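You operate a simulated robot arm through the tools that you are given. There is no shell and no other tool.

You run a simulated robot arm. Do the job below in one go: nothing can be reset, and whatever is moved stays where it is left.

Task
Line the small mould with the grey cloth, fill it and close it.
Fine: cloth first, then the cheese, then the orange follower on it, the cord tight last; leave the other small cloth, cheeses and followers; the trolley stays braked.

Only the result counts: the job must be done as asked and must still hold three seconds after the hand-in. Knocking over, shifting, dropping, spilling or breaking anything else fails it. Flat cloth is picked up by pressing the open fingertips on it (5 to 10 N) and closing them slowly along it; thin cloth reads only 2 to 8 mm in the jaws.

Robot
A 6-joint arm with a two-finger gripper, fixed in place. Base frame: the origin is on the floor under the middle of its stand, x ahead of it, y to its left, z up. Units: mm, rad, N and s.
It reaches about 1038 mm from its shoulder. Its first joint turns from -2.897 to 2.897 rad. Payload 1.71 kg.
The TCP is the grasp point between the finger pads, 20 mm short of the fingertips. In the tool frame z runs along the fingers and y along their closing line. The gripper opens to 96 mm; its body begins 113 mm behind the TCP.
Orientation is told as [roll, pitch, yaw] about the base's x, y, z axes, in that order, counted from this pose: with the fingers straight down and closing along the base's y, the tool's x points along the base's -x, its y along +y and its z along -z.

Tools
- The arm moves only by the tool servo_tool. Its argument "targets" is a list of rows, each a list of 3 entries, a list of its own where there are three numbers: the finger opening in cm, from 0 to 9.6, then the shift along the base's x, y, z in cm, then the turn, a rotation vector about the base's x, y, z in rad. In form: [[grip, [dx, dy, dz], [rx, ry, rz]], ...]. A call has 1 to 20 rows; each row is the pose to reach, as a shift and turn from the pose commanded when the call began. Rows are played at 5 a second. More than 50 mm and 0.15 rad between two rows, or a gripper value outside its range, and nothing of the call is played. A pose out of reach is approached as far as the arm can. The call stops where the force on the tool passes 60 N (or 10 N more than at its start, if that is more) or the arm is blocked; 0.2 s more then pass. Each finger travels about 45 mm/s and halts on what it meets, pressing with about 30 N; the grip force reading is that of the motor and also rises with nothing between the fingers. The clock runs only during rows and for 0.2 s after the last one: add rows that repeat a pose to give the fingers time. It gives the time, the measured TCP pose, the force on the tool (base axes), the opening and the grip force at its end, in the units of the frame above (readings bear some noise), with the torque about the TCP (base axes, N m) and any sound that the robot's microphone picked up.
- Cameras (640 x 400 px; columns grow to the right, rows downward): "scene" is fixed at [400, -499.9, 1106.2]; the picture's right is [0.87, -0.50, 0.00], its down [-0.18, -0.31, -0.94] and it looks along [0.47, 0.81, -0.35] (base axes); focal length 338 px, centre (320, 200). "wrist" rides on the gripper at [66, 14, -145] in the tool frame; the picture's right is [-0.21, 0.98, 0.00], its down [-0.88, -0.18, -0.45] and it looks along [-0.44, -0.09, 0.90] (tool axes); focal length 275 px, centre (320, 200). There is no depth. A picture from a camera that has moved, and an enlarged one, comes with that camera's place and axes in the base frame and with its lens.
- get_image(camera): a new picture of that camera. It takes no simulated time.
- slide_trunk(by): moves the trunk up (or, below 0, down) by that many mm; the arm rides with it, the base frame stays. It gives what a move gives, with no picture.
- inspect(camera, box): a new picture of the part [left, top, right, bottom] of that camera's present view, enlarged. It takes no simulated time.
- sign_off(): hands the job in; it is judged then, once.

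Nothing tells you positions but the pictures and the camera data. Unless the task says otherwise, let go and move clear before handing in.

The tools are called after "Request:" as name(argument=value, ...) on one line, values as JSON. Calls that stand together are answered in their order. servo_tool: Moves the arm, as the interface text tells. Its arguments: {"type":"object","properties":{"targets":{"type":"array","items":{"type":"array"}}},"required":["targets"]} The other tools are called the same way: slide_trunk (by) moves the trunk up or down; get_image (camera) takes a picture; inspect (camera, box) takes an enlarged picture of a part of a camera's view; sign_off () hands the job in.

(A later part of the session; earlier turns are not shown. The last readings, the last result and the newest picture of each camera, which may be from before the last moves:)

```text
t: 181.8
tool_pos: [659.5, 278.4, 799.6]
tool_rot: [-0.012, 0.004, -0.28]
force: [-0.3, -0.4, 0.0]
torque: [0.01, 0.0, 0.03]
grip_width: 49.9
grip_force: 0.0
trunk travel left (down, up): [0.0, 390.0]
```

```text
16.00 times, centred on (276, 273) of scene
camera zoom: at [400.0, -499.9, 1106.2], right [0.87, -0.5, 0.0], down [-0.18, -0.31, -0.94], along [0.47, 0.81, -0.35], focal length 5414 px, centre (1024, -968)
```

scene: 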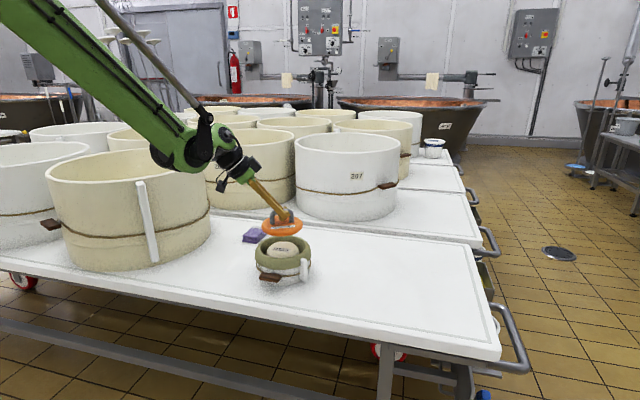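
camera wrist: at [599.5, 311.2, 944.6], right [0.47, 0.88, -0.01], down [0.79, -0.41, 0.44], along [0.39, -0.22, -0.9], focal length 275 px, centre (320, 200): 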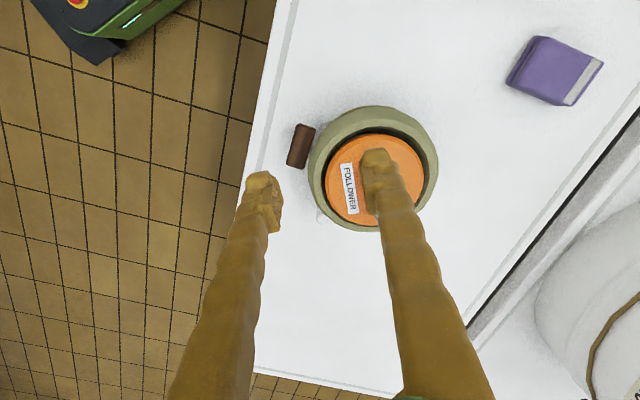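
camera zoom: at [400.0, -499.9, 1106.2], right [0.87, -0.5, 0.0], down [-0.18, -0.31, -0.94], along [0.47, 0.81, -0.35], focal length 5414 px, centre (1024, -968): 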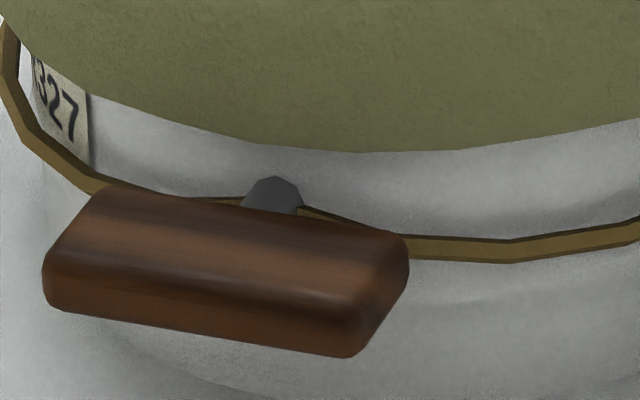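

The follower is well seated. The T-bar runs from ≈(652,260) to (690,220) at z≈594, its stem axis pointing outward at ≈223°. I'll bring the hand outside the trolley edge and pitch it horizontal to face the stem, in stages.

Request:
servo_tool(targets=[[5, [-1.5, -2.5, 0], [0, 0, -0.11]], [4.5, [-3, -5, 0], [0, 0, -0.22]], [4, [-4.5, -7.5, 0], [0, 0, -0.33]], [3.5, [-5, -9.5, 0], [0, 0, -0.44]], [3.2, [-5, -11, 0], [0, 0, -0.546]], [3.2, [-5, -11, 0], [0, 0, -0.546]], [3.2, [-5, -11, 0], [0, 0, -0.546]]])

Request:
servo_tool(targets=[[3.2, [0, 0, 0], [0.095, -0.103, 0]], [3.2, [0, 0, 0], [0.19, -0.206, 0]], [3.2, [0, 0, 0], [0.285, -0.309, 0]], [3.2, [0, 0, 0], [0.38, -0.412, 0]], [3.2, [0, 0, 0], [0.38, -0.412, 0]], [3.2, [0, 0, 0], [0.38, -0.412, 0]]])

Request:
get_image(camera="scene")

Request:
get_image(camera="wrist")

```text
t: 183.4
tool_pos: [610.2, 169.3, 800.7]
tool_rot: [-0.013, 0.004, -0.825]
force: [-0.5, -0.1, 1.0]
torque: [-0.01, 0.0, -0.03]
grip_width: 31.9
grip_force: 0.1
trunk travel left (down, up): [0.0, 390.0]
```

```text
t: 184.8
tool_pos: [609.5, 169.2, 800.6]
tool_rot: [0.548, 0.004, -0.824]
force: [-0.3, 0.3, 0.1]
torque: [0.03, 0.03, -0.01]
grip_width: 32.0
grip_force: 0.0
trunk travel left (down, up): [0.0, 390.0]
```

```text
taken
```

scene: 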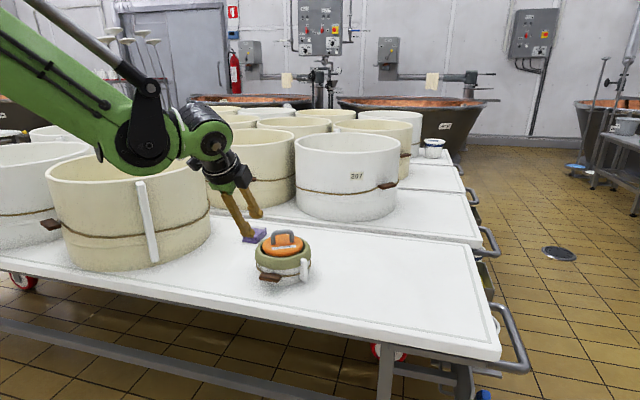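

```text
taken
camera wrist: at [518.0, 174.3, 929.7], right [0.75, 0.41, 0.51], down [0.31, -0.91, 0.28], along [0.58, -0.05, -0.81], focal length 275 px, centre (320, 200)
```

wrist: 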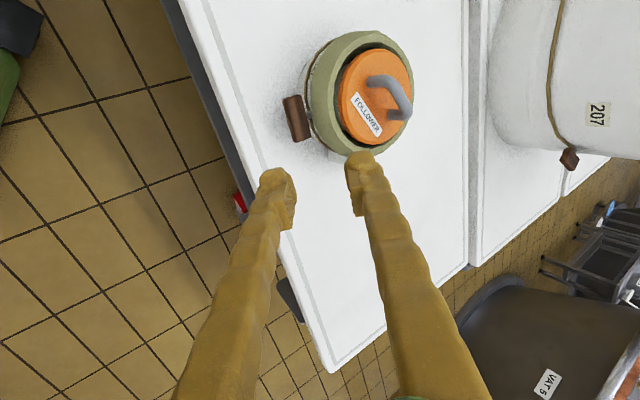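

The pitch works. Continuing in stages.

Request:
servo_tool(targets=[[3.2, [0, 0, -1], [0.095, -0.103, 0]], [3.2, [0, 0, -2], [0.19, -0.206, 0]], [3.2, [0, 0, -3], [0.285, -0.309, 0]], [3.2, [0, 0, -4], [0.38, -0.412, 0]], [3.2, [0, 0, -4], [0.38, -0.412, 0]], [3.2, [0, 0, -4], [0.38, -0.412, 0]]])

Request:
get_image(camera="scene")

Request:
get_image(camera="wrist")

```text
t: 186.2
tool_pos: [608.1, 171.5, 759.0]
tool_rot: [1.108, 0.002, -0.824]
force: [0.5, -0.6, -0.6]
torque: [0.01, -0.01, 0.02]
grip_width: 32.0
grip_force: 0.0
trunk travel left (down, up): [0.0, 390.0]
```

```text
taken
```

scene: 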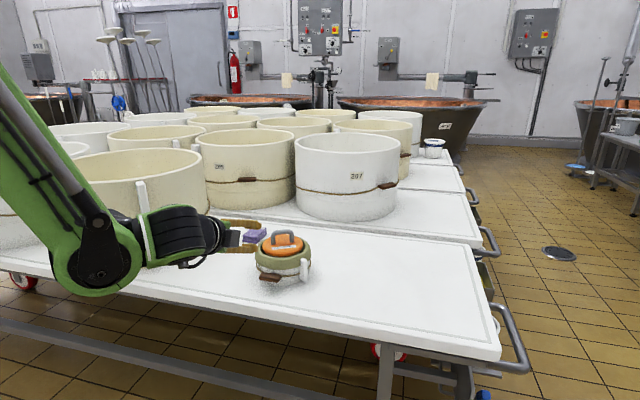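

```text
taken
camera wrist: at [472.4, 135.5, 835.7], right [0.46, 0.14, 0.88], down [0.24, -0.97, 0.03], along [0.85, 0.2, -0.48], focal length 275 px, centre (320, 200)
```

wrist: 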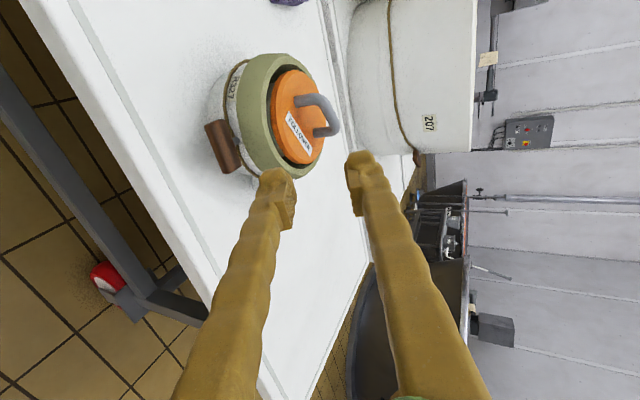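

Request:
servo_tool(targets=[[3.2, [0, 0, -1], [0.078, -0.085, 0]], [3.2, [0, 0, -2], [0.156, -0.17, 0]], [3.2, [0, 0, -3], [0.235, -0.255, 0]], [3.2, [0, 0, -4], [0.313, -0.339, 0]], [3.2, [0, 0, -5], [0.313, -0.339, 0]], [3.2, [0, 0, -5], [0.313, -0.339, 0]], [3.2, [0, 0, -5], [0.313, -0.339, 0]]])

Request:
get_image(camera="scene")

Request:
get_image(camera="wrist")

```text
t: 187.8
tool_pos: [670.0, 165.5, 815.7]
tool_rot: [1.568, 0.001, -0.823]
force: [0.6, 0.0, 0.2]
torque: [0.0, 0.01, 0.04]
grip_width: 32.1
grip_force: 0.1
out of reach, approached as far as the arm can: row 1, 2, 3, 4, 5, 6, 7
trunk travel left (down, up): [0.0, 390.0]
```

```text
taken
```

scene: 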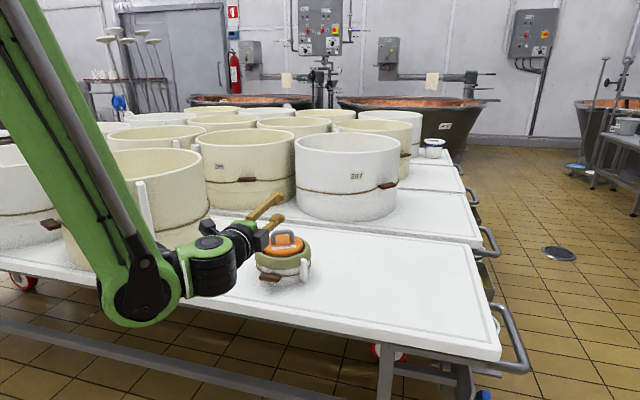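

```text
taken
camera wrist: at [518.2, 115.2, 829.1], right [0.14, -0.15, 0.98], down [0.27, -0.95, -0.18], along [0.95, 0.29, -0.09], focal length 275 px, centre (320, 200)
```

wrist: 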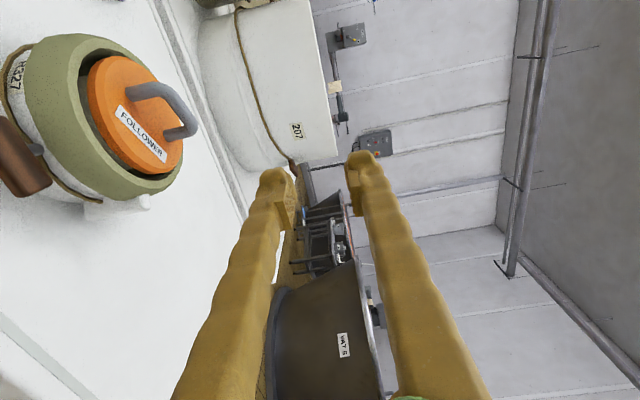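

The arm cannot fold that close at this height; it stopped further out at (670,165,816), already horizontal and facing along the stem. From here I'll descend outside the trolley edge and move towards the stem axis at low height.

Request:
servo_tool(targets=[[3.2, [0, 0, -2], [0, 0, 0]], [3.2, [0, 0, -5], [0, 0, 0]], [3.2, [0, 0, -8], [0, 0, 0]], [3.2, [0, 0, -11], [0, 0, 0]], [3.2, [0, 0, -13], [0, 0, 0]], [3.2, [0, 0, -13], [0, 0, 0]], [3.2, [0, 0, -13], [0, 0, 0]]])

Request:
get_image(camera="scene")

Request:
get_image(camera="wrist")

```text
t: 189.4
tool_pos: [726.9, 167.3, 778.0]
tool_rot: [1.569, 0.002, -0.823]
force: [0.7, 0.2, -0.3]
torque: [-0.05, 0.03, 0.02]
grip_width: 32.0
grip_force: 0.0
out of reach, approached as far as the arm can: row 1, 2, 3, 4, 5, 6, 7
trunk travel left (down, up): [0.0, 390.0]
```

```text
taken
```

scene: 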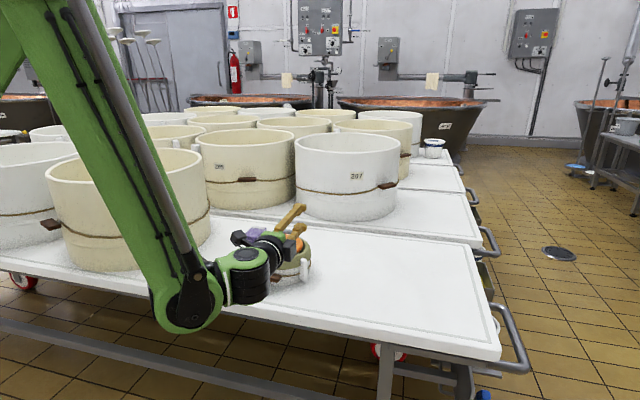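

```text
taken
camera wrist: at [575.6, 117.3, 790.7], right [0.14, -0.15, 0.98], down [0.27, -0.95, -0.18], along [0.95, 0.29, -0.09], focal length 275 px, centre (320, 200)
```

wrist: 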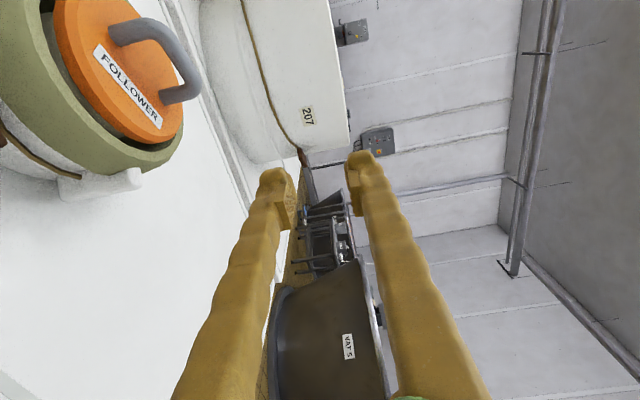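

With the tool horizontal the arm cannot get down to the toggle's height. Instead I'll use the hand pointing down and grip the T-bar by its two ends from above. First pitch back to vertical.

Request:
servo_tool(targets=[[3.2, [0, 0, 0.5], [-0.0972, 0.1048, 0]], [3.2, [-1, 0, 1], [-0.1944, 0.2096, 0]], [3.2, [-2, 0, 1.5], [-0.2916, 0.3144, 0]], [3.2, [-3, 0, 2], [-0.3888, 0.4192, 0]], [3.2, [-4, 0, 2], [-0.486, 0.524, 0]], [3.2, [-5, 0.5, 2], [-0.5832, 0.6288, 0]], [3.2, [-6, 1, 2], [-0.6804, 0.7336, 0]], [3.2, [-7, 1.5, 2], [-0.7776, 0.8384, 0]], [3.2, [-8, 2, 2], [-0.8748, 0.9432, 0]], [3.2, [-8, 2, 2], [-0.972, 1.048, 0]], [3.2, [-8, 2, 2], [-1.0672, 1.1506, 0]], [3.2, [-8, 2, 2], [-1.0672, 1.1506, 0]], [3.2, [-8, 2, 2], [-1.0672, 1.1506, 0]]])

Request:
get_image(camera="scene")

```text
t: 192.2
tool_pos: [652.5, 193.4, 793.2]
tool_rot: [0.001, 0.0, -0.824]
force: [-0.1, -0.5, -0.3]
torque: [0.0, -0.01, -0.02]
grip_width: 31.9
grip_force: 0.0
trunk travel left (down, up): [0.0, 390.0]
```

```text
taken
```

scene: 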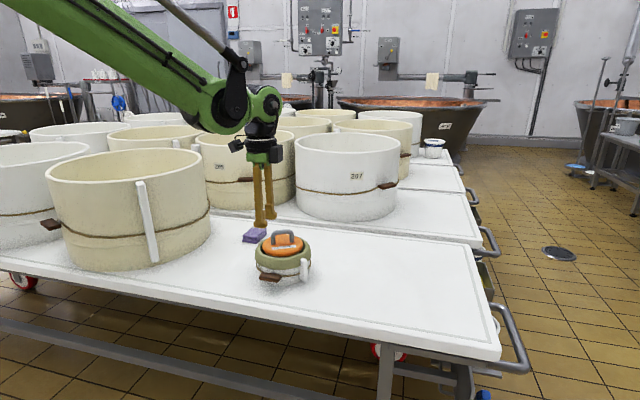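

Request:
servo_tool(targets=[[4, [0.2, 0.5, 0], [0, 0, 0.145]], [5, [0.4, 1, 0], [0, 0, 0.29]], [6, [0.6, 1.5, 0], [0, 0, 0.435]], [7, [0.8, 2, 0], [0, 0, 0.58]], [7.5, [1, 2.5, -1], [0, 0, 0.725]], [7.5, [1.2, 3, -2], [0, 0, 0.87]], [7.5, [1.4, 3.5, -3], [0, 0, 1.015]], [7.5, [1.5, 4, -4], [0, 0, 1.16]], [7.5, [1.5, 4.3, -5], [0, 0, 1.305]], [7.5, [1.5, 4.3, -6], [0, 0, 1.45]], [7.5, [1.5, 4.3, -6], [0, 0, 1.58]], [7.5, [1.5, 4.3, -6], [0, 0, 1.58]], [7.5, [1.5, 4.3, -6], [0, 0, 1.58]]])

Request:
get_image(camera="wrist")

Request:
inspect(camera="scene", box=[225, 190, 345, 290])

```text
t: 195.0
tool_pos: [667.6, 234.8, 731.5]
tool_rot: [0.002, 0.0, 0.759]
force: [-0.5, 0.4, -0.3]
torque: [-0.01, -0.01, -0.02]
grip_width: 75.0
grip_force: 0.1
trunk travel left (down, up): [0.0, 390.0]
```

```text
taken
camera wrist: at [609.8, 199.8, 875.9], right [-0.52, 0.85, 0.0], down [0.76, 0.47, 0.44], along [0.38, 0.23, -0.9], focal length 275 px, centre (320, 200)
```

wrist: 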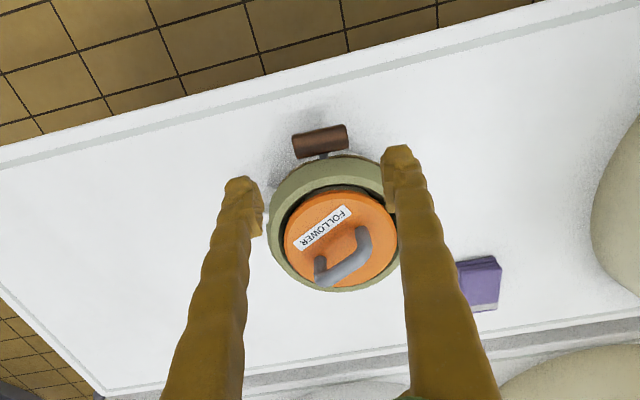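

```text
4.00 times, centred on (285, 240) of scene
camera zoom: at [400.0, -499.9, 1106.2], right [0.87, -0.5, 0.0], down [-0.18, -0.31, -0.94], along [0.47, 0.81, -0.35], focal length 1353 px, centre (460, 40)
```

zoom: 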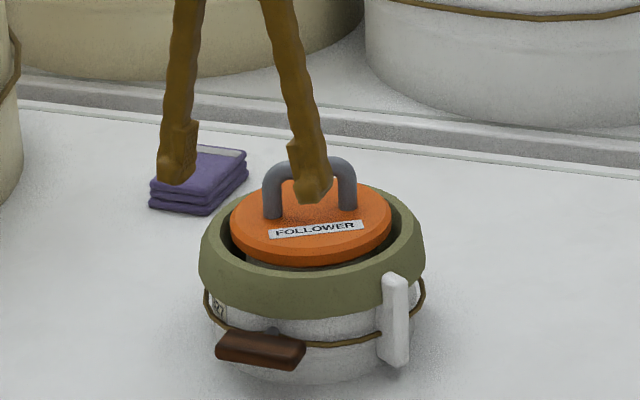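

Request:
inspect(camera="wrist", box=[250, 100, 400, 220])

```text
3.33 times, centred on (325, 160) of wrist
camera zoom: at [609.8, 199.8, 875.9], right [-0.52, 0.85, 0.0], down [0.76, 0.47, 0.44], along [0.38, 0.23, -0.9], focal length 918 px, centre (303, 333)
```

zoom: 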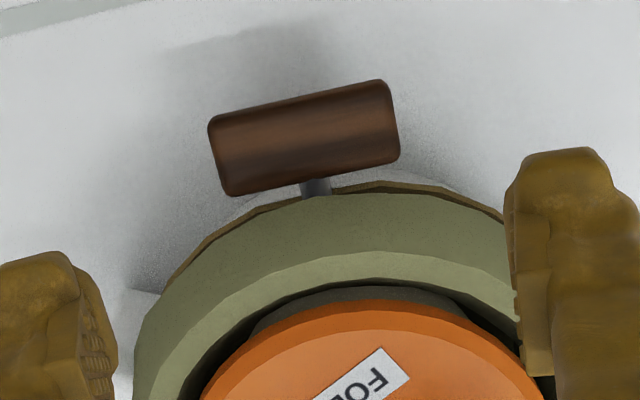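

The bar's centre is ≈(671.5,238.5), 55 mm long, and the closing line is aligned with it within a degree. Descending over its ends.

Request:
servo_tool(targets=[[7.5, [0.2, 0.2, -2], [0, 0, 0]], [7.5, [0.2, 0.2, -4.5], [0, 0, 0]], [7.5, [0.2, 0.2, -7], [0, 0, 0]], [7.5, [0.2, 0.2, -9], [0, 0, 0]], [7.5, [0.2, 0.2, -9], [0, 0, 0]]])

Request:
inspect(camera="wrist", box=[200, 80, 440, 260])

Request:
inspect(camera="scene", box=[235, 215, 325, 290])

```text
t: 196.2
tool_pos: [668.7, 235.9, 642.0]
tool_rot: [0.002, 0.001, 0.758]
force: [-0.2, -0.1, 0.5]
torque: [-0.02, -0.03, -0.01]
grip_width: 75.0
grip_force: 0.1
trunk travel left (down, up): [0.0, 390.0]
```

```text
2.22 times, centred on (320, 170) of wrist
camera zoom: at [611.2, 201.1, 784.5], right [-0.52, 0.85, 0.0], down [0.76, 0.47, 0.44], along [0.38, 0.23, -0.9], focal length 612 px, centre (320, 267)
```

zoom: 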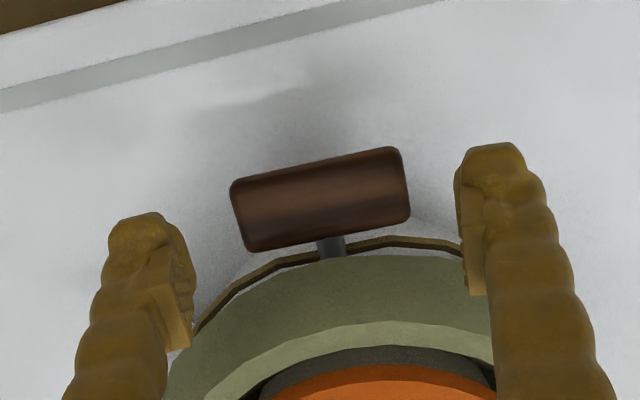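

```text
5.33 times, centred on (280, 252) of scene
camera zoom: at [400.0, -499.9, 1106.2], right [0.87, -0.5, 0.0], down [-0.18, -0.31, -0.94], along [0.47, 0.81, -0.35], focal length 1804 px, centre (533, -80)
```

zoom: 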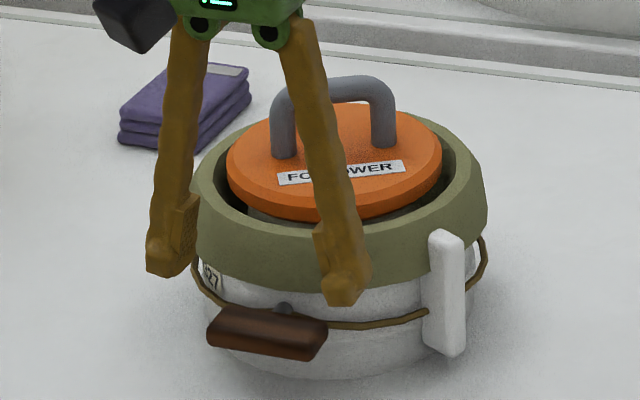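

Request:
servo_tool(targets=[[7.5, [0, 0, -1], [0, 0, 0]], [7.5, [0, 0, -2], [0, 0, 0]], [7.5, [0, 0, -3], [0, 0, 0]], [7.5, [0, 0, -3.9], [0, 0, 0]], [7.5, [0, 0, -3.9], [0, 0, 0]]])

Request:
inspect(camera="wrist", box=[200, 80, 440, 260])

Request:
inspect(camera="scene", box=[235, 215, 325, 290])

```text
t: 197.4
tool_pos: [668.5, 237.5, 602.0]
tool_rot: [0.002, 0.0, 0.756]
force: [0.3, 0.2, -0.1]
torque: [-0.03, 0.02, 0.01]
grip_width: 75.0
grip_force: 0.1
trunk travel left (down, up): [0.0, 390.0]
```

```text
2.22 times, centred on (320, 170) of wrist
camera zoom: at [611.2, 202.8, 746.6], right [-0.52, 0.85, 0.0], down [0.76, 0.47, 0.44], along [0.38, 0.23, -0.9], focal length 612 px, centre (320, 267)
```

zoom: 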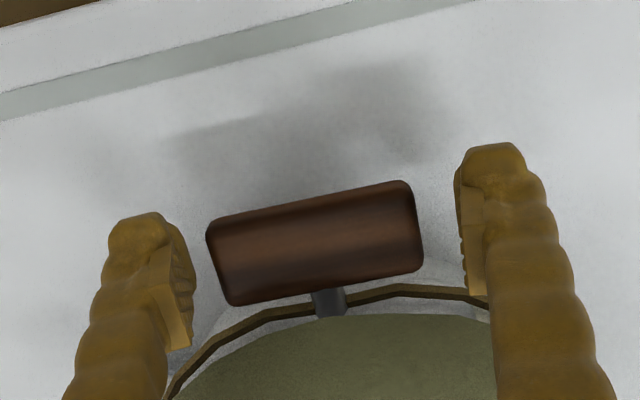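

```text
5.33 times, centred on (280, 252) of scene
camera zoom: at [400.0, -499.9, 1106.2], right [0.87, -0.5, 0.0], down [-0.18, -0.31, -0.94], along [0.47, 0.81, -0.35], focal length 1804 px, centre (533, -80)
```

zoom: 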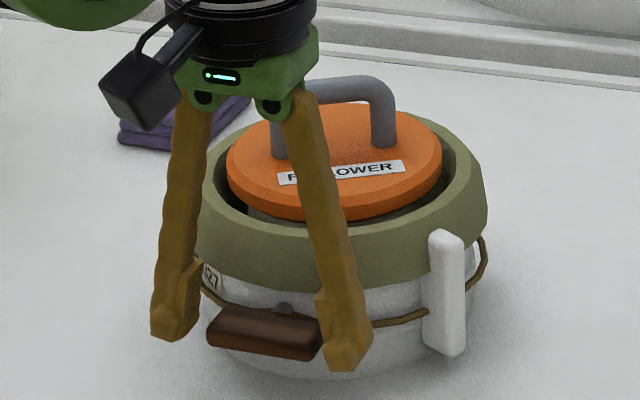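

Good placement; I'll move 2.5 mm outward and close on the ends.

Request:
servo_tool(targets=[[7.5, [-0.18, -0.18, 0], [0, 0, 0]], [7.0, [-0.18, -0.18, 0], [0, 0, 0]], [6.5, [-0.18, -0.18, 0], [0, 0, 0]], [6.0, [-0.18, -0.18, 0], [0, 0, 0]], [5.7, [-0.18, -0.18, 0], [0, 0, 0]], [5.4, [-0.18, -0.18, 0], [0, 0, 0]], [5.0, [-0.18, -0.18, 0], [0, 0, 0]], [4.5, [-0.18, -0.18, 0], [0, 0, 0]], [4.5, [-0.18, -0.18, 0], [0, 0, 0]]])

Request:
inspect(camera="wrist", box=[200, 80, 440, 260])

Request:
inspect(camera="scene", box=[235, 215, 325, 290])

```text
t: 199.4
tool_pos: [666.5, 234.9, 603.1]
tool_rot: [0.001, 0.0, 0.757]
force: [0.4, -0.4, 1.6]
torque: [-0.06, -0.03, 0.0]
grip_width: 57.0
grip_force: 30.1
trunk travel left (down, up): [0.0, 390.0]
```

```text
2.22 times, centred on (320, 170) of wrist
camera zoom: at [609.1, 200.8, 746.9], right [-0.52, 0.85, 0.0], down [0.76, 0.47, 0.44], along [0.38, 0.23, -0.9], focal length 612 px, centre (320, 267)
```

zoom: 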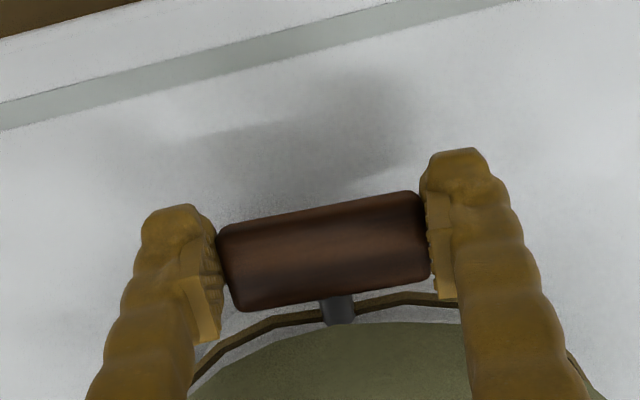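

```text
5.33 times, centred on (280, 252) of scene
camera zoom: at [400.0, -499.9, 1106.2], right [0.87, -0.5, 0.0], down [-0.18, -0.31, -0.94], along [0.47, 0.81, -0.35], focal length 1804 px, centre (533, -80)
```

zoom: 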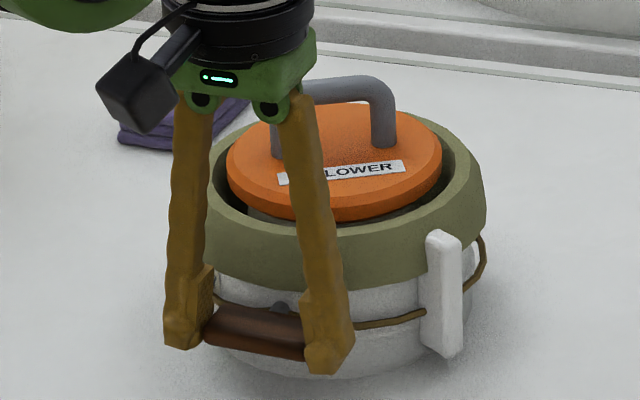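

The T-bar is held by its ends (57 mm, 30 N). I'll test gently: first a small outward pull to see whether it slides.

Request:
servo_tool(targets=[[4.5, [-0.14, -0.14, 0], [0, 0, 0]], [4.5, [-0.28, -0.28, 0], [0, 0, 0]], [4.5, [-0.28, -0.28, 0], [0, 0, 0]]])

Request:
inspect(camera="wrist", box=[200, 80, 440, 260])

```text
t: 200.2
tool_pos: [665.2, 233.2, 603.4]
tool_rot: [0.003, -0.001, 0.757]
force: [-0.9, 0.6, 0.1]
torque: [-0.27, 0.26, 0.0]
grip_width: 57.1
grip_force: 30.2
trunk travel left (down, up): [0.0, 390.0]
```

```text
2.22 times, centred on (320, 170) of wrist
camera zoom: at [606.6, 197.8, 747.6], right [-0.52, 0.85, 0.0], down [0.76, 0.47, 0.44], along [0.38, 0.23, -0.9], focal length 612 px, centre (320, 267)
```

zoom: 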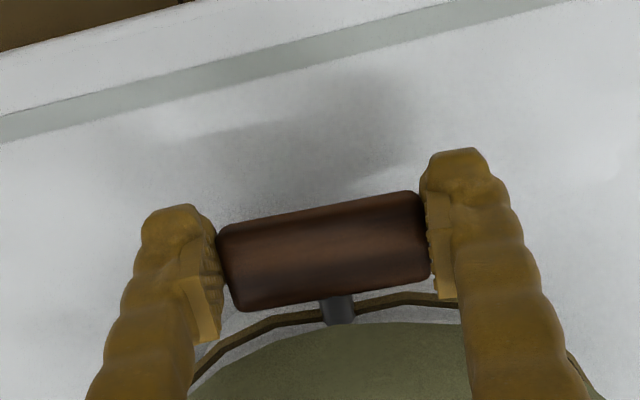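

Pulling just drags the mould along (a few mm), so the bar doesn't slide. Now a small twist about the stem axis, clockwise as seen from outside.

Request:
servo_tool(targets=[[4.5, [0.03, -0.03, 0], [0.036, 0.035, 0]], [4.5, [0.06, -0.06, 0], [0.071, 0.07, 0]], [4.5, [0.09, -0.09, 0], [0.107, 0.105, 0]], [4.5, [0.09, -0.09, 0], [0.107, 0.105, 0]]])

Request:
inspect(camera="scene", box=[235, 215, 325, 290])

Request:
inspect(camera="wrist", box=[200, 80, 440, 260])

```text
t: 201.2
tool_pos: [665.9, 232.3, 602.9]
tool_rot: [0.153, 0.003, 0.758]
force: [0.7, -0.1, 0.1]
torque: [-0.11, 0.09, -0.07]
grip_width: 56.9
grip_force: 29.8
trunk travel left (down, up): [0.0, 390.0]
```

```text
5.33 times, centred on (280, 252) of scene
camera zoom: at [400.0, -499.9, 1106.2], right [0.87, -0.5, 0.0], down [-0.18, -0.31, -0.94], along [0.47, 0.81, -0.35], focal length 1804 px, centre (533, -80)
```

zoom: 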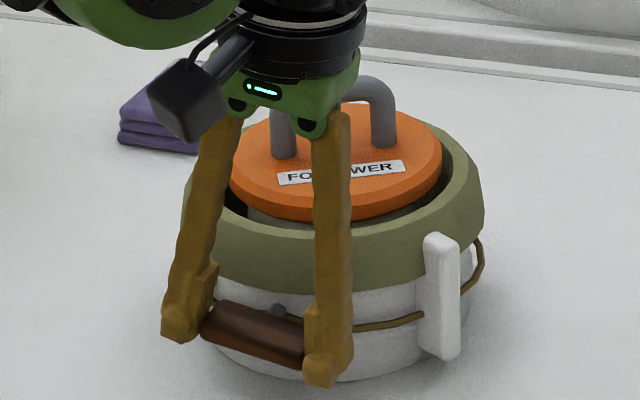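

```text
2.22 times, centred on (320, 170) of wrist
camera zoom: at [623.1, 181.7, 748.1], right [-0.51, 0.84, 0.15], down [0.81, 0.42, 0.41], along [0.28, 0.33, -0.9], focal length 612 px, centre (320, 267)
```

zoom: 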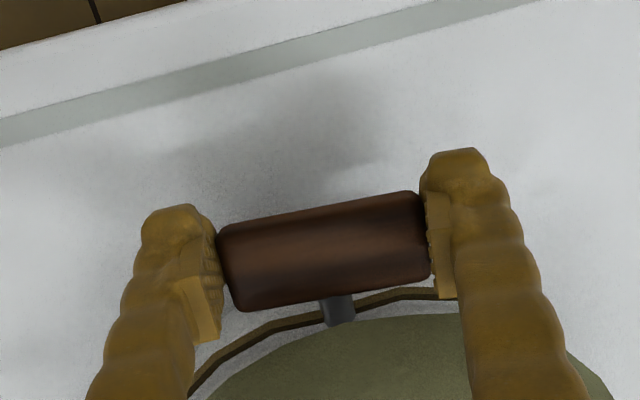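

The bar turns freely with the hand: it is a twist toggle. Continuing clockwise to ~0.6 rad while watching the cord and torque.

Request:
servo_tool(targets=[[4.5, [0.07, -0.07, -0.02], [0.078, 0.077, 0]], [4.5, [0.13, -0.14, -0.05], [0.157, 0.154, 0]], [4.5, [0.2, -0.21, -0.1], [0.242, 0.239, 0]], [4.5, [0.26, -0.27, -0.15], [0.32, 0.316, 0]], [4.5, [0.26, -0.27, -0.15], [0.32, 0.316, 0]]])

Request:
inspect(camera="scene", box=[235, 215, 325, 290])

Request:
inspect(camera="wrist", box=[200, 80, 440, 260])

```text
t: 202.4
tool_pos: [668.1, 229.5, 601.2]
tool_rot: [0.603, 0.013, 0.762]
force: [0.0, 1.8, 0.6]
torque: [-0.1, 0.06, 0.03]
grip_width: 57.1
grip_force: 30.2
trunk travel left (down, up): [0.0, 390.0]
```

```text
5.33 times, centred on (280, 252) of scene
camera zoom: at [400.0, -499.9, 1106.2], right [0.87, -0.5, 0.0], down [-0.18, -0.31, -0.94], along [0.47, 0.81, -0.35], focal length 1804 px, centre (533, -80)
```

zoom: 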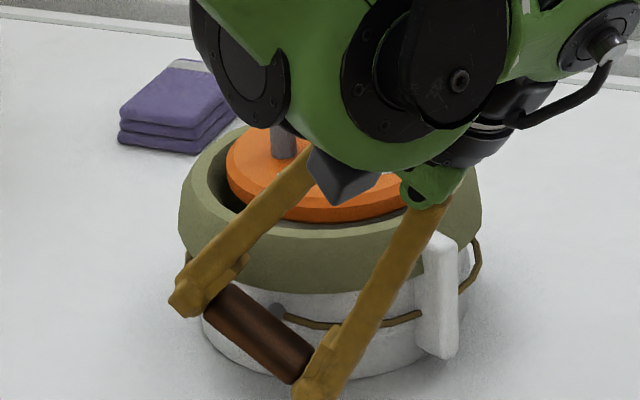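

```text
2.22 times, centred on (320, 170) of wrist
camera zoom: at [670.0, 134.4, 729.3], right [-0.4, 0.73, 0.55], down [0.92, 0.31, 0.25], along [0.01, 0.61, -0.8], focal length 612 px, centre (320, 267)
```

zoom: 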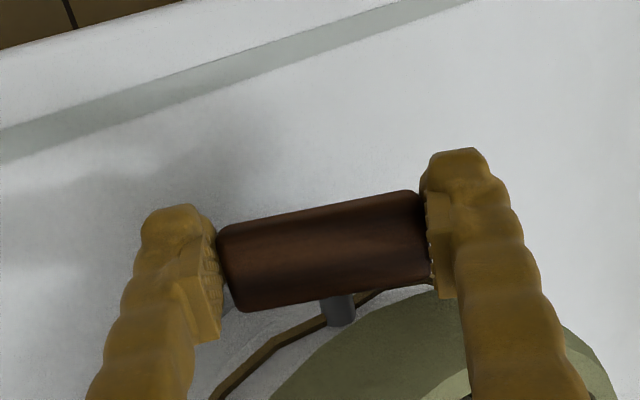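

No resistance yet at 0.6 rad and the direction is allowed. Going on to ~0.85 rad (limit before the lower fingertip nears the table).

Request:
servo_tool(targets=[[4.5, [0.06, -0.06, -0.07], [0.09, 0.088, 0]], [4.5, [0.12, -0.12, -0.15], [0.178, 0.175, 0]], [4.5, [0.12, -0.12, -0.15], [0.178, 0.175, 0]], [4.5, [0.12, -0.12, -0.15], [0.178, 0.175, 0]]])

Request:
inspect(camera="scene", box=[235, 215, 325, 290])

Request:
get_image(camera="wrist")

```text
t: 203.4
tool_pos: [667.2, 240.8, 600.9]
tool_rot: [0.838, 0.003, 0.747]
force: [-0.9, -1.6, -4.4]
torque: [-0.36, 0.28, -0.06]
grip_width: 57.0
grip_force: 29.1
out of reach, approached as far as the arm can: row 2, 3, 4
trunk travel left (down, up): [0.0, 390.0]
```

```text
5.33 times, centred on (280, 252) of scene
camera zoom: at [400.0, -499.9, 1106.2], right [0.87, -0.5, 0.0], down [-0.18, -0.31, -0.94], along [0.47, 0.81, -0.35], focal length 1804 px, centre (533, -80)
```

zoom: 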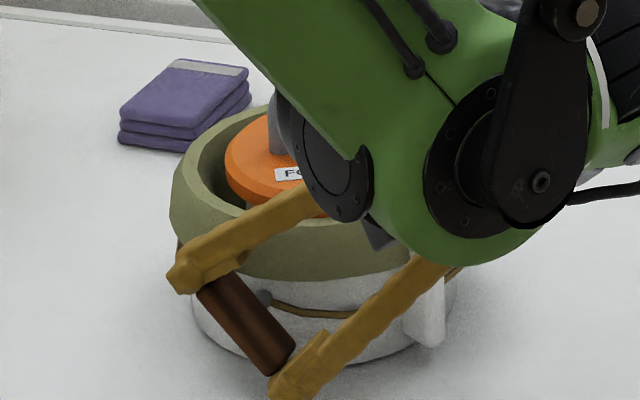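

```text
taken
camera wrist: at [685.8, 125.2, 707.7], right [-0.29, 0.62, 0.73], down [0.95, 0.26, 0.16], along [-0.09, 0.74, -0.67], focal length 275 px, centre (320, 200)
```

wrist: 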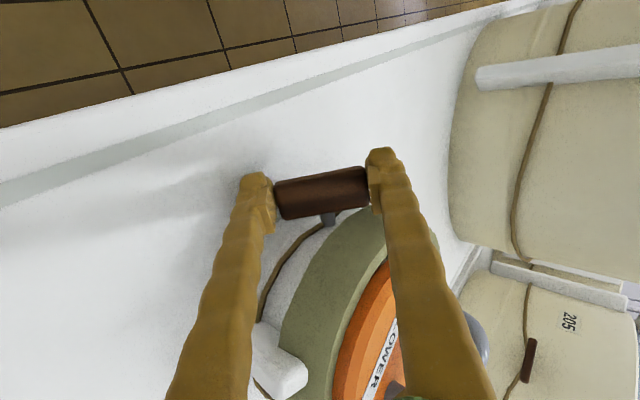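

The last step hit an arm limit and tugged the mould ~1 cm sideways. I'll go back to ~0.65 rad at the proper place (bringing the mould back), then release.

Request:
servo_tool(targets=[[4.5, [0.03, -0.24, 0], [-0.027, -0.027, 0]], [4.5, [0.06, -0.48, 0], [-0.054, -0.053, 0]], [4.5, [0.09, -0.72, 0], [-0.081, -0.08, 0]], [4.5, [0.12, -0.96, 0], [-0.108, -0.107, 0]], [4.5, [0.14, -1.15, 0], [-0.134, -0.132, 0]], [4.5, [0.14, -1.15, 0], [-0.134, -0.132, 0]]])

Request:
inspect(camera="scene", box=[235, 215, 325, 290])

```text
t: 204.8
tool_pos: [668.3, 229.3, 599.9]
tool_rot: [0.664, 0.014, 0.763]
force: [-3.0, 2.3, 5.3]
torque: [0.08, 0.04, 0.14]
grip_width: 56.9
grip_force: 29.7
trunk travel left (down, up): [0.0, 390.0]
```

```text
5.33 times, centred on (280, 252) of scene
camera zoom: at [400.0, -499.9, 1106.2], right [0.87, -0.5, 0.0], down [-0.18, -0.31, -0.94], along [0.47, 0.81, -0.35], focal length 1804 px, centre (533, -80)
```

zoom: 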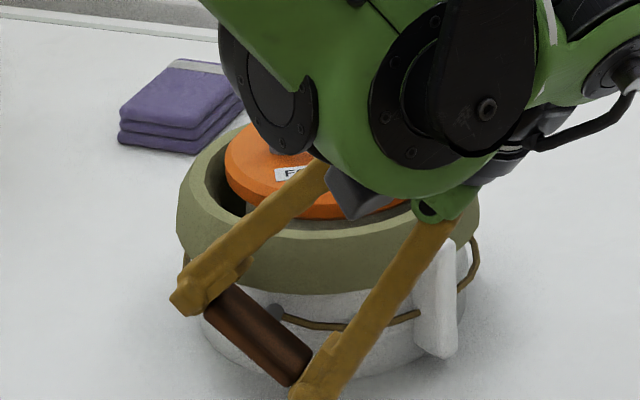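

Back at 0.66 rad with the mould returned. Release slightly and retract along the tool axis to see whether the bar stays.

Request:
servo_tool(targets=[[5.8, [0, 0, 0], [0, 0, 0]], [6.1, [0, 0, 0], [0, 0, 0]], [6.1, [0.2, -0.2, 0.36], [0, 0, 0]], [6.1, [0.5, -0.5, 0.9], [0, 0, 0]], [6.1, [1.0, -1.0, 1.8], [0, 0, 0]], [6.5, [1.5, -1.5, 2.75], [0, 0, 0]], [7, [2.2, -2.2, 4], [0, 0, 0]], [7, [2.2, -2.2, 4], [0, 0, 0]]])

Request:
inspect(camera="scene", box=[235, 215, 325, 290])

Request:
get_image(camera="wrist")

```text
t: 206.6
tool_pos: [689.5, 208.4, 642.0]
tool_rot: [0.661, 0.013, 0.761]
force: [0.1, -0.4, -0.1]
torque: [0.01, 0.0, -0.02]
grip_width: 69.8
grip_force: 0.1
trunk travel left (down, up): [0.0, 390.0]
```

```text
5.33 times, centred on (280, 252) of scene
camera zoom: at [400.0, -499.9, 1106.2], right [0.87, -0.5, 0.0], down [-0.18, -0.31, -0.94], along [0.47, 0.81, -0.35], focal length 1804 px, centre (533, -80)
```

zoom: 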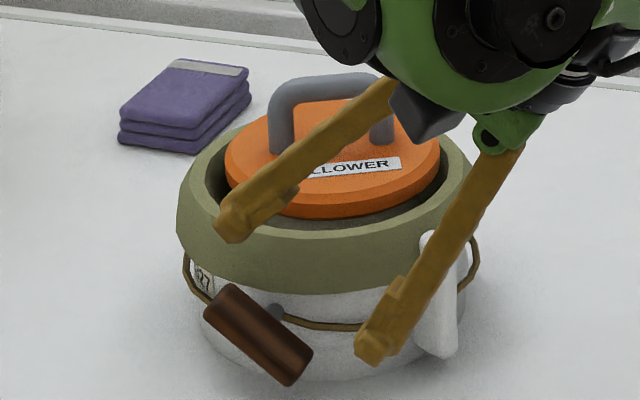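

```text
taken
camera wrist: at [696.6, 107.8, 763.5], right [-0.38, 0.71, 0.6], down [0.93, 0.3, 0.23], along [-0.02, 0.64, -0.77], focal length 275 px, centre (320, 200)
```

wrist: 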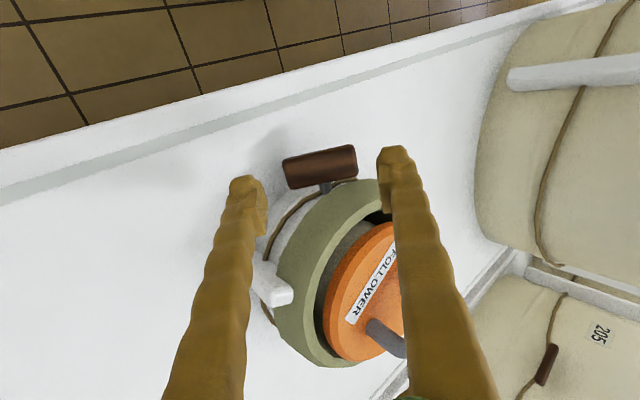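

The bar keeps its angle when released. Rather than re-grip, I can push its raised end over with closed fingertips. I'll bring the tool vertical again and look at the toggle from above.

Request:
servo_tool(targets=[[6, [0, 0, 2], [-0.05, -0.049, 0]], [4, [-0.5, 0.5, 4], [-0.14, -0.138, 0]], [2, [-1.5, 1.5, 6], [-0.235, -0.23, 0]], [1, [-2.5, 2.2, 7], [-0.33, -0.325, 0]], [0, [-3.5, 2.9, 8], [-0.425, -0.42, 0]], [0, [-4.5, 3.5, 8], [-0.47, -0.465, 0]], [0, [-4.5, 3.5, 8], [-0.47, -0.465, 0]], [0, [-4.5, 3.5, 8], [-0.47, -0.465, 0]]])

Request:
get_image(camera="wrist")

Request:
inspect(camera="scene", box=[235, 215, 325, 290])

```text
t: 208.4
tool_pos: [645.5, 240.2, 719.4]
tool_rot: [0.001, 0.0, 0.758]
force: [0.1, 0.4, -0.1]
torque: [0.03, -0.02, -0.01]
grip_width: 0.0
grip_force: 29.7
trunk travel left (down, up): [0.0, 390.0]
```

```text
taken
camera wrist: at [587.8, 206.0, 863.9], right [-0.52, 0.85, 0.0], down [0.76, 0.47, 0.45], along [0.38, 0.23, -0.9], focal length 275 px, centre (320, 200)
```

wrist: 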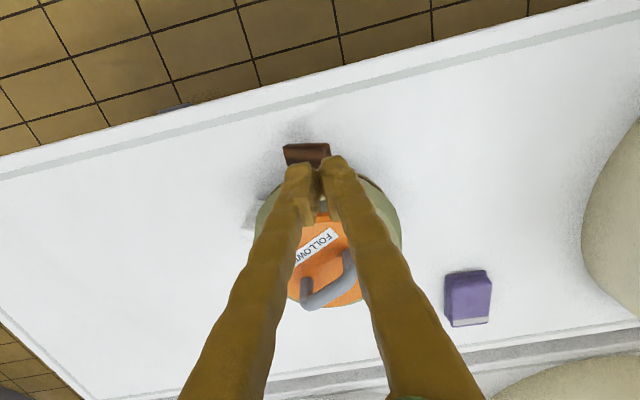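

```text
5.33 times, centred on (280, 252) of scene
camera zoom: at [400.0, -499.9, 1106.2], right [0.87, -0.5, 0.0], down [-0.18, -0.31, -0.94], along [0.47, 0.81, -0.35], focal length 1804 px, centre (533, -80)
```

zoom: 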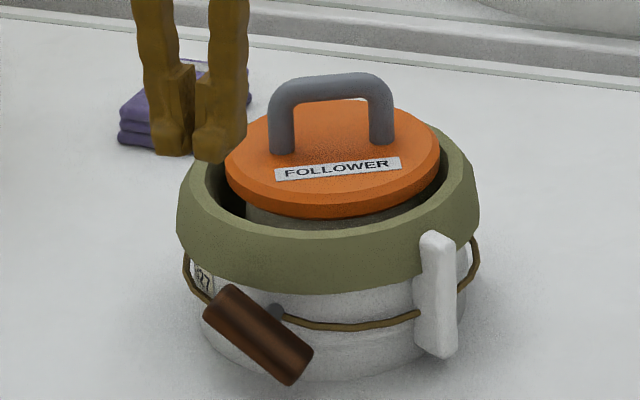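

The bar is at ~38° with its left end raised; axis ≈(668.5,241.5,594). I'll place the closed fingertips to the left of the raised end and push it to the right.

Request:
servo_tool(targets=[[0, [-1.1, 1.7, -1], [0, 0, 0]], [0, [-2.2, 3.4, -3], [0, 0, 0]], [0, [-2.2, 3.4, -6], [0, 0, 0]], [0, [-2.2, 3.4, -9], [0, 0, 0]], [0, [-2.2, 3.4, -10.7], [0, 0, 0]], [0, [-2.2, 3.4, -10.7], [0, 0, 0]]])

Request:
inspect(camera="scene", box=[235, 215, 325, 290])

Request:
inspect(camera="wrist", box=[180, 80, 420, 260])

```text
t: 209.8
tool_pos: [625.1, 277.3, 613.5]
tool_rot: [0.001, -0.001, 0.757]
force: [0.1, -0.8, 0.4]
torque: [0.0, 0.02, 0.01]
grip_width: 0.1
grip_force: 29.4
trunk travel left (down, up): [0.0, 390.0]
```

```text
5.33 times, centred on (280, 252) of scene
camera zoom: at [400.0, -499.9, 1106.2], right [0.87, -0.5, 0.0], down [-0.18, -0.31, -0.94], along [0.47, 0.81, -0.35], focal length 1804 px, centre (533, -80)
```

zoom: 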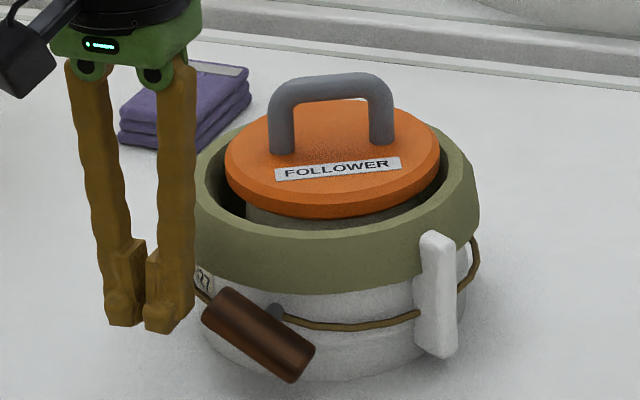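

```text
2.22 times, centred on (300, 170) of wrist
camera zoom: at [567.5, 241.4, 757.0], right [-0.52, 0.85, 0.0], down [0.76, 0.47, 0.45], along [0.38, 0.23, -0.9], focal length 612 px, centre (364, 267)
```

zoom: 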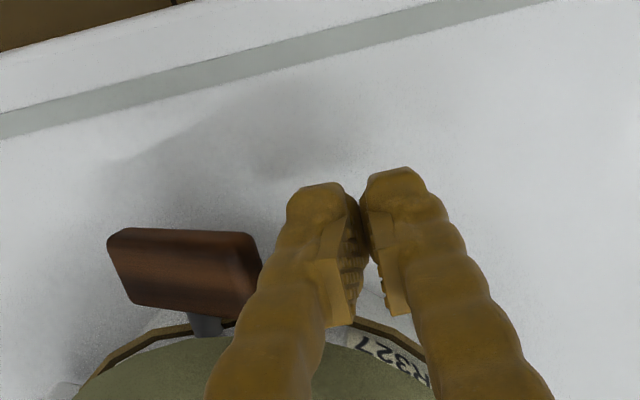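

Fingertips are just beside the raised end. Pushing it rightward in small steps.

Request:
servo_tool(targets=[[0, [0.28, -0.285, 0], [0, 0, 0]], [0, [0.56, -0.57, 0], [0, 0, 0]], [0, [0.84, -0.855, 0], [0, 0, 0]], [0, [1.12, -1.14, 0], [0, 0, 0]], [0, [1.4, -1.42, 0.2], [0, 0, 0]], [0, [1.4, -1.42, 0.2], [0, 0, 0]]])

Request:
inspect(camera="scene", box=[235, 215, 325, 290])

Request:
inspect(camera="wrist", box=[180, 80, 420, 260])

```text
t: 211.2
tool_pos: [637.2, 264.4, 615.1]
tool_rot: [0.001, 0.001, 0.757]
force: [-1.1, 0.7, 0.6]
torque: [0.01, 0.02, 0.02]
grip_width: 0.1
grip_force: 29.2
trunk travel left (down, up): [0.0, 390.0]
```

```text
5.33 times, centred on (280, 252) of scene
camera zoom: at [400.0, -499.9, 1106.2], right [0.87, -0.5, 0.0], down [-0.18, -0.31, -0.94], along [0.47, 0.81, -0.35], focal length 1804 px, centre (533, -80)
```

zoom: 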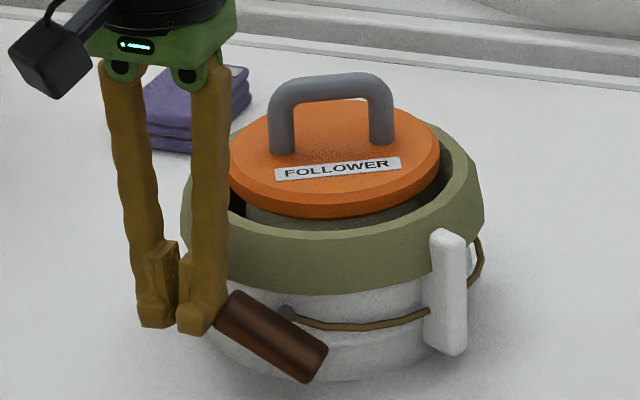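

```text
2.22 times, centred on (300, 170) of wrist
camera zoom: at [580.1, 228.3, 759.1], right [-0.52, 0.85, 0.0], down [0.76, 0.47, 0.45], along [0.38, 0.23, -0.9], focal length 612 px, centre (364, 267)
```

zoom: 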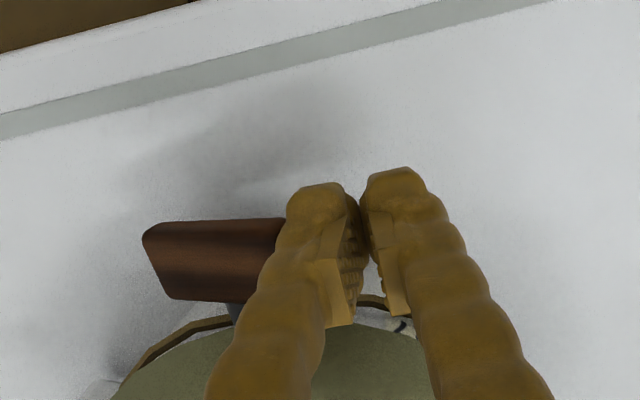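

Pushing only slides the mould, so I need a gripping couple. I'll raise the hand and test leaning it the other way (left), so I can grip the bar across its thickness along its length.

Request:
servo_tool(targets=[[0, [-0.4, 0.4, 0.5], [0, 0, 0]], [0, [-0.6, 0.6, 3], [0, 0, 0]], [0, [-0.6, 0.6, 6], [0, 0, 0]], [1, [-0.6, 0.6, 9], [-0.09, -0.088, 0]], [2, [-0.6, 0.6, 11], [-0.18, -0.177, 0]], [3, [-0.6, 0.6, 12], [-0.27, -0.266, 0]], [3.5, [-0.6, 0.6, 12], [-0.36, -0.355, 0]], [3.5, [-0.6, 0.6, 12], [-0.45, -0.444, 0]], [3.5, [-0.6, 0.6, 12], [-0.54, -0.532, 0]], [3.5, [-0.6, 0.6, 12], [-0.63, -0.621, 0]], [3.5, [-0.6, 0.6, 12], [-0.69, -0.68, 0]], [3.5, [-0.6, 0.6, 12], [-0.69, -0.68, 0]]])

Request:
get_image(camera="scene")

Request:
get_image(camera="wrist")

```text
t: 213.8
tool_pos: [631.1, 268.7, 735.5]
tool_rot: [-0.969, -0.017, 0.768]
force: [0.1, 0.0, 0.2]
torque: [0.05, 0.01, 0.01]
grip_width: 35.1
grip_force: 0.0
trunk travel left (down, up): [0.0, 390.0]
```

```text
taken
```

scene: 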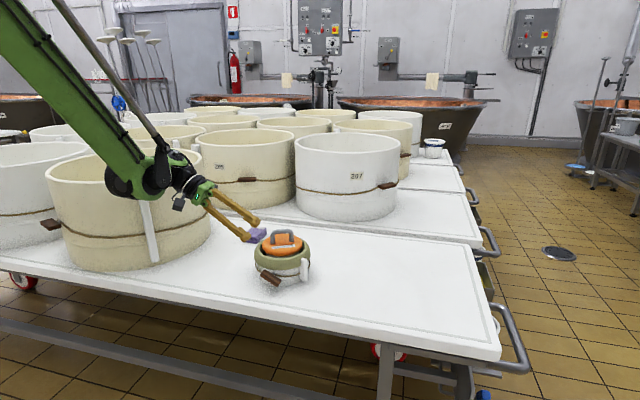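

```text
taken
camera wrist: at [494.6, 314.5, 804.8], right [-0.23, 0.55, -0.8], down [0.44, 0.79, 0.42], along [0.87, -0.26, -0.42], focal length 275 px, centre (320, 200)
```

wrist: 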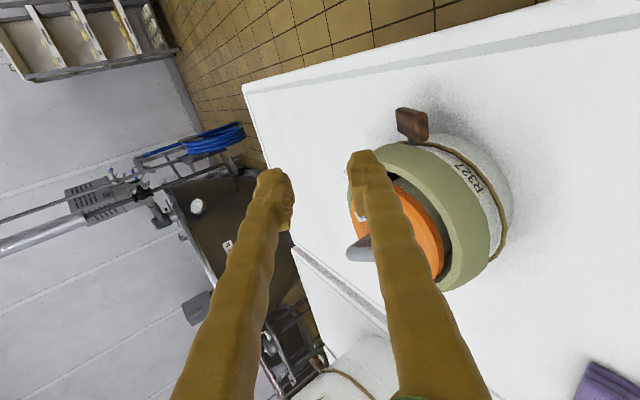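

The left lean is reachable. Zoom in on the bar's end from this view and from the fixed camera to get its axis and angle.

Request:
inspect(camera="wrist", box=[360, 80, 480, 180])

Request:
inspect(camera="scene", box=[250, 255, 310, 293])

```text
4.00 times, centred on (420, 130) of wrist
camera zoom: at [494.6, 314.5, 804.8], right [-0.23, 0.55, -0.8], down [0.44, 0.79, 0.42], along [0.87, -0.26, -0.42], focal length 1101 px, centre (-80, 480)
```

zoom: 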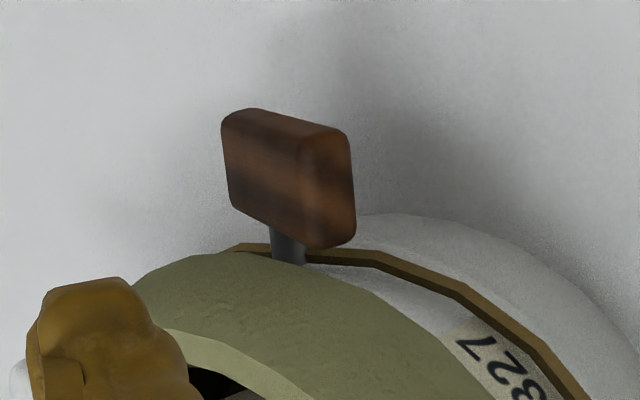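

```text
10.53 times, centred on (280, 274) of scene
camera zoom: at [400.0, -499.9, 1106.2], right [0.87, -0.5, 0.0], down [-0.18, -0.31, -0.94], along [0.47, 0.81, -0.35], focal length 3562 px, centre (741, -579)
```

zoom: 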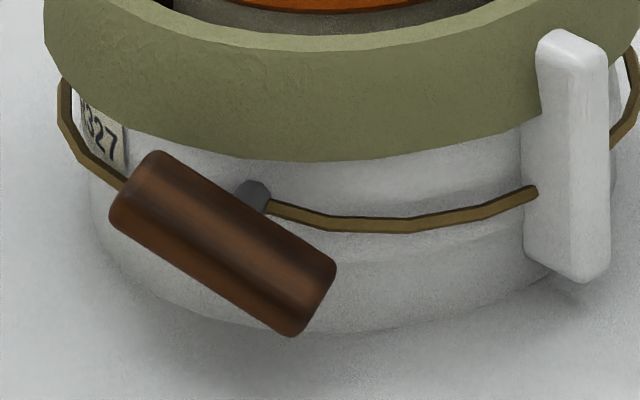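

The bar centre is at (672,236,595) and its angle ≈0.5 rad. I'll descend to a start point along the bar's axis, then slide the open jaws over the bar from its raised end.

Request:
servo_tool(targets=[[3.6, [0, 0, -2.5], [0, 0, 0]], [3.6, [0, 0, -5], [0, 0, 0]], [3.6, [-0.1, 0, -7.5], [0, 0, 0]], [3.6, [-0.1, 0.05, -9.5], [0, 0, 0]], [3.6, [-0.1, 0.05, -10.4], [0, 0, 0]], [3.6, [-0.1, 0.05, -10.4], [0, 0, 0]]])

Request:
get_image(camera="wrist")

Request:
inspect(camera="scene", box=[225, 215, 315, 290])

```text
t: 215.2
tool_pos: [629.6, 268.4, 630.8]
tool_rot: [-0.969, -0.019, 0.768]
force: [0.2, 0.0, -0.2]
torque: [0.03, -0.01, 0.0]
grip_width: 36.0
grip_force: 0.0
trunk travel left (down, up): [0.0, 390.0]
```

```text
taken
camera wrist: at [492.6, 313.4, 699.7], right [-0.23, 0.55, -0.8], down [0.44, 0.79, 0.42], along [0.87, -0.26, -0.43], focal length 275 px, centre (320, 200)
```

wrist: 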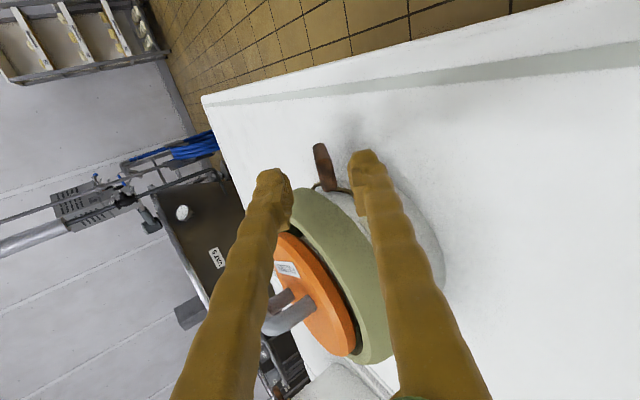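

```text
5.33 times, centred on (270, 252) of scene
camera zoom: at [400.0, -499.9, 1106.2], right [0.87, -0.5, 0.0], down [-0.18, -0.31, -0.94], along [0.47, 0.81, -0.35], focal length 1804 px, centre (587, -80)
```

zoom: 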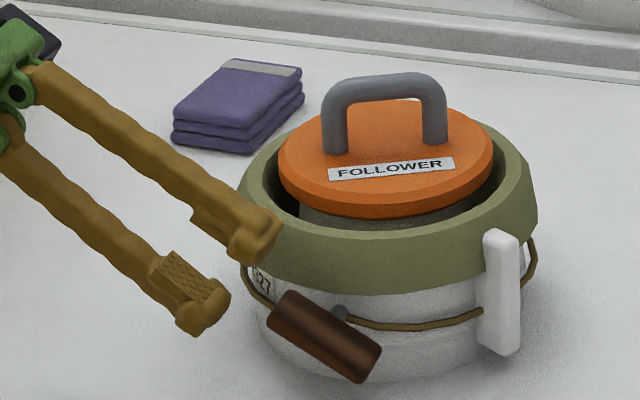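

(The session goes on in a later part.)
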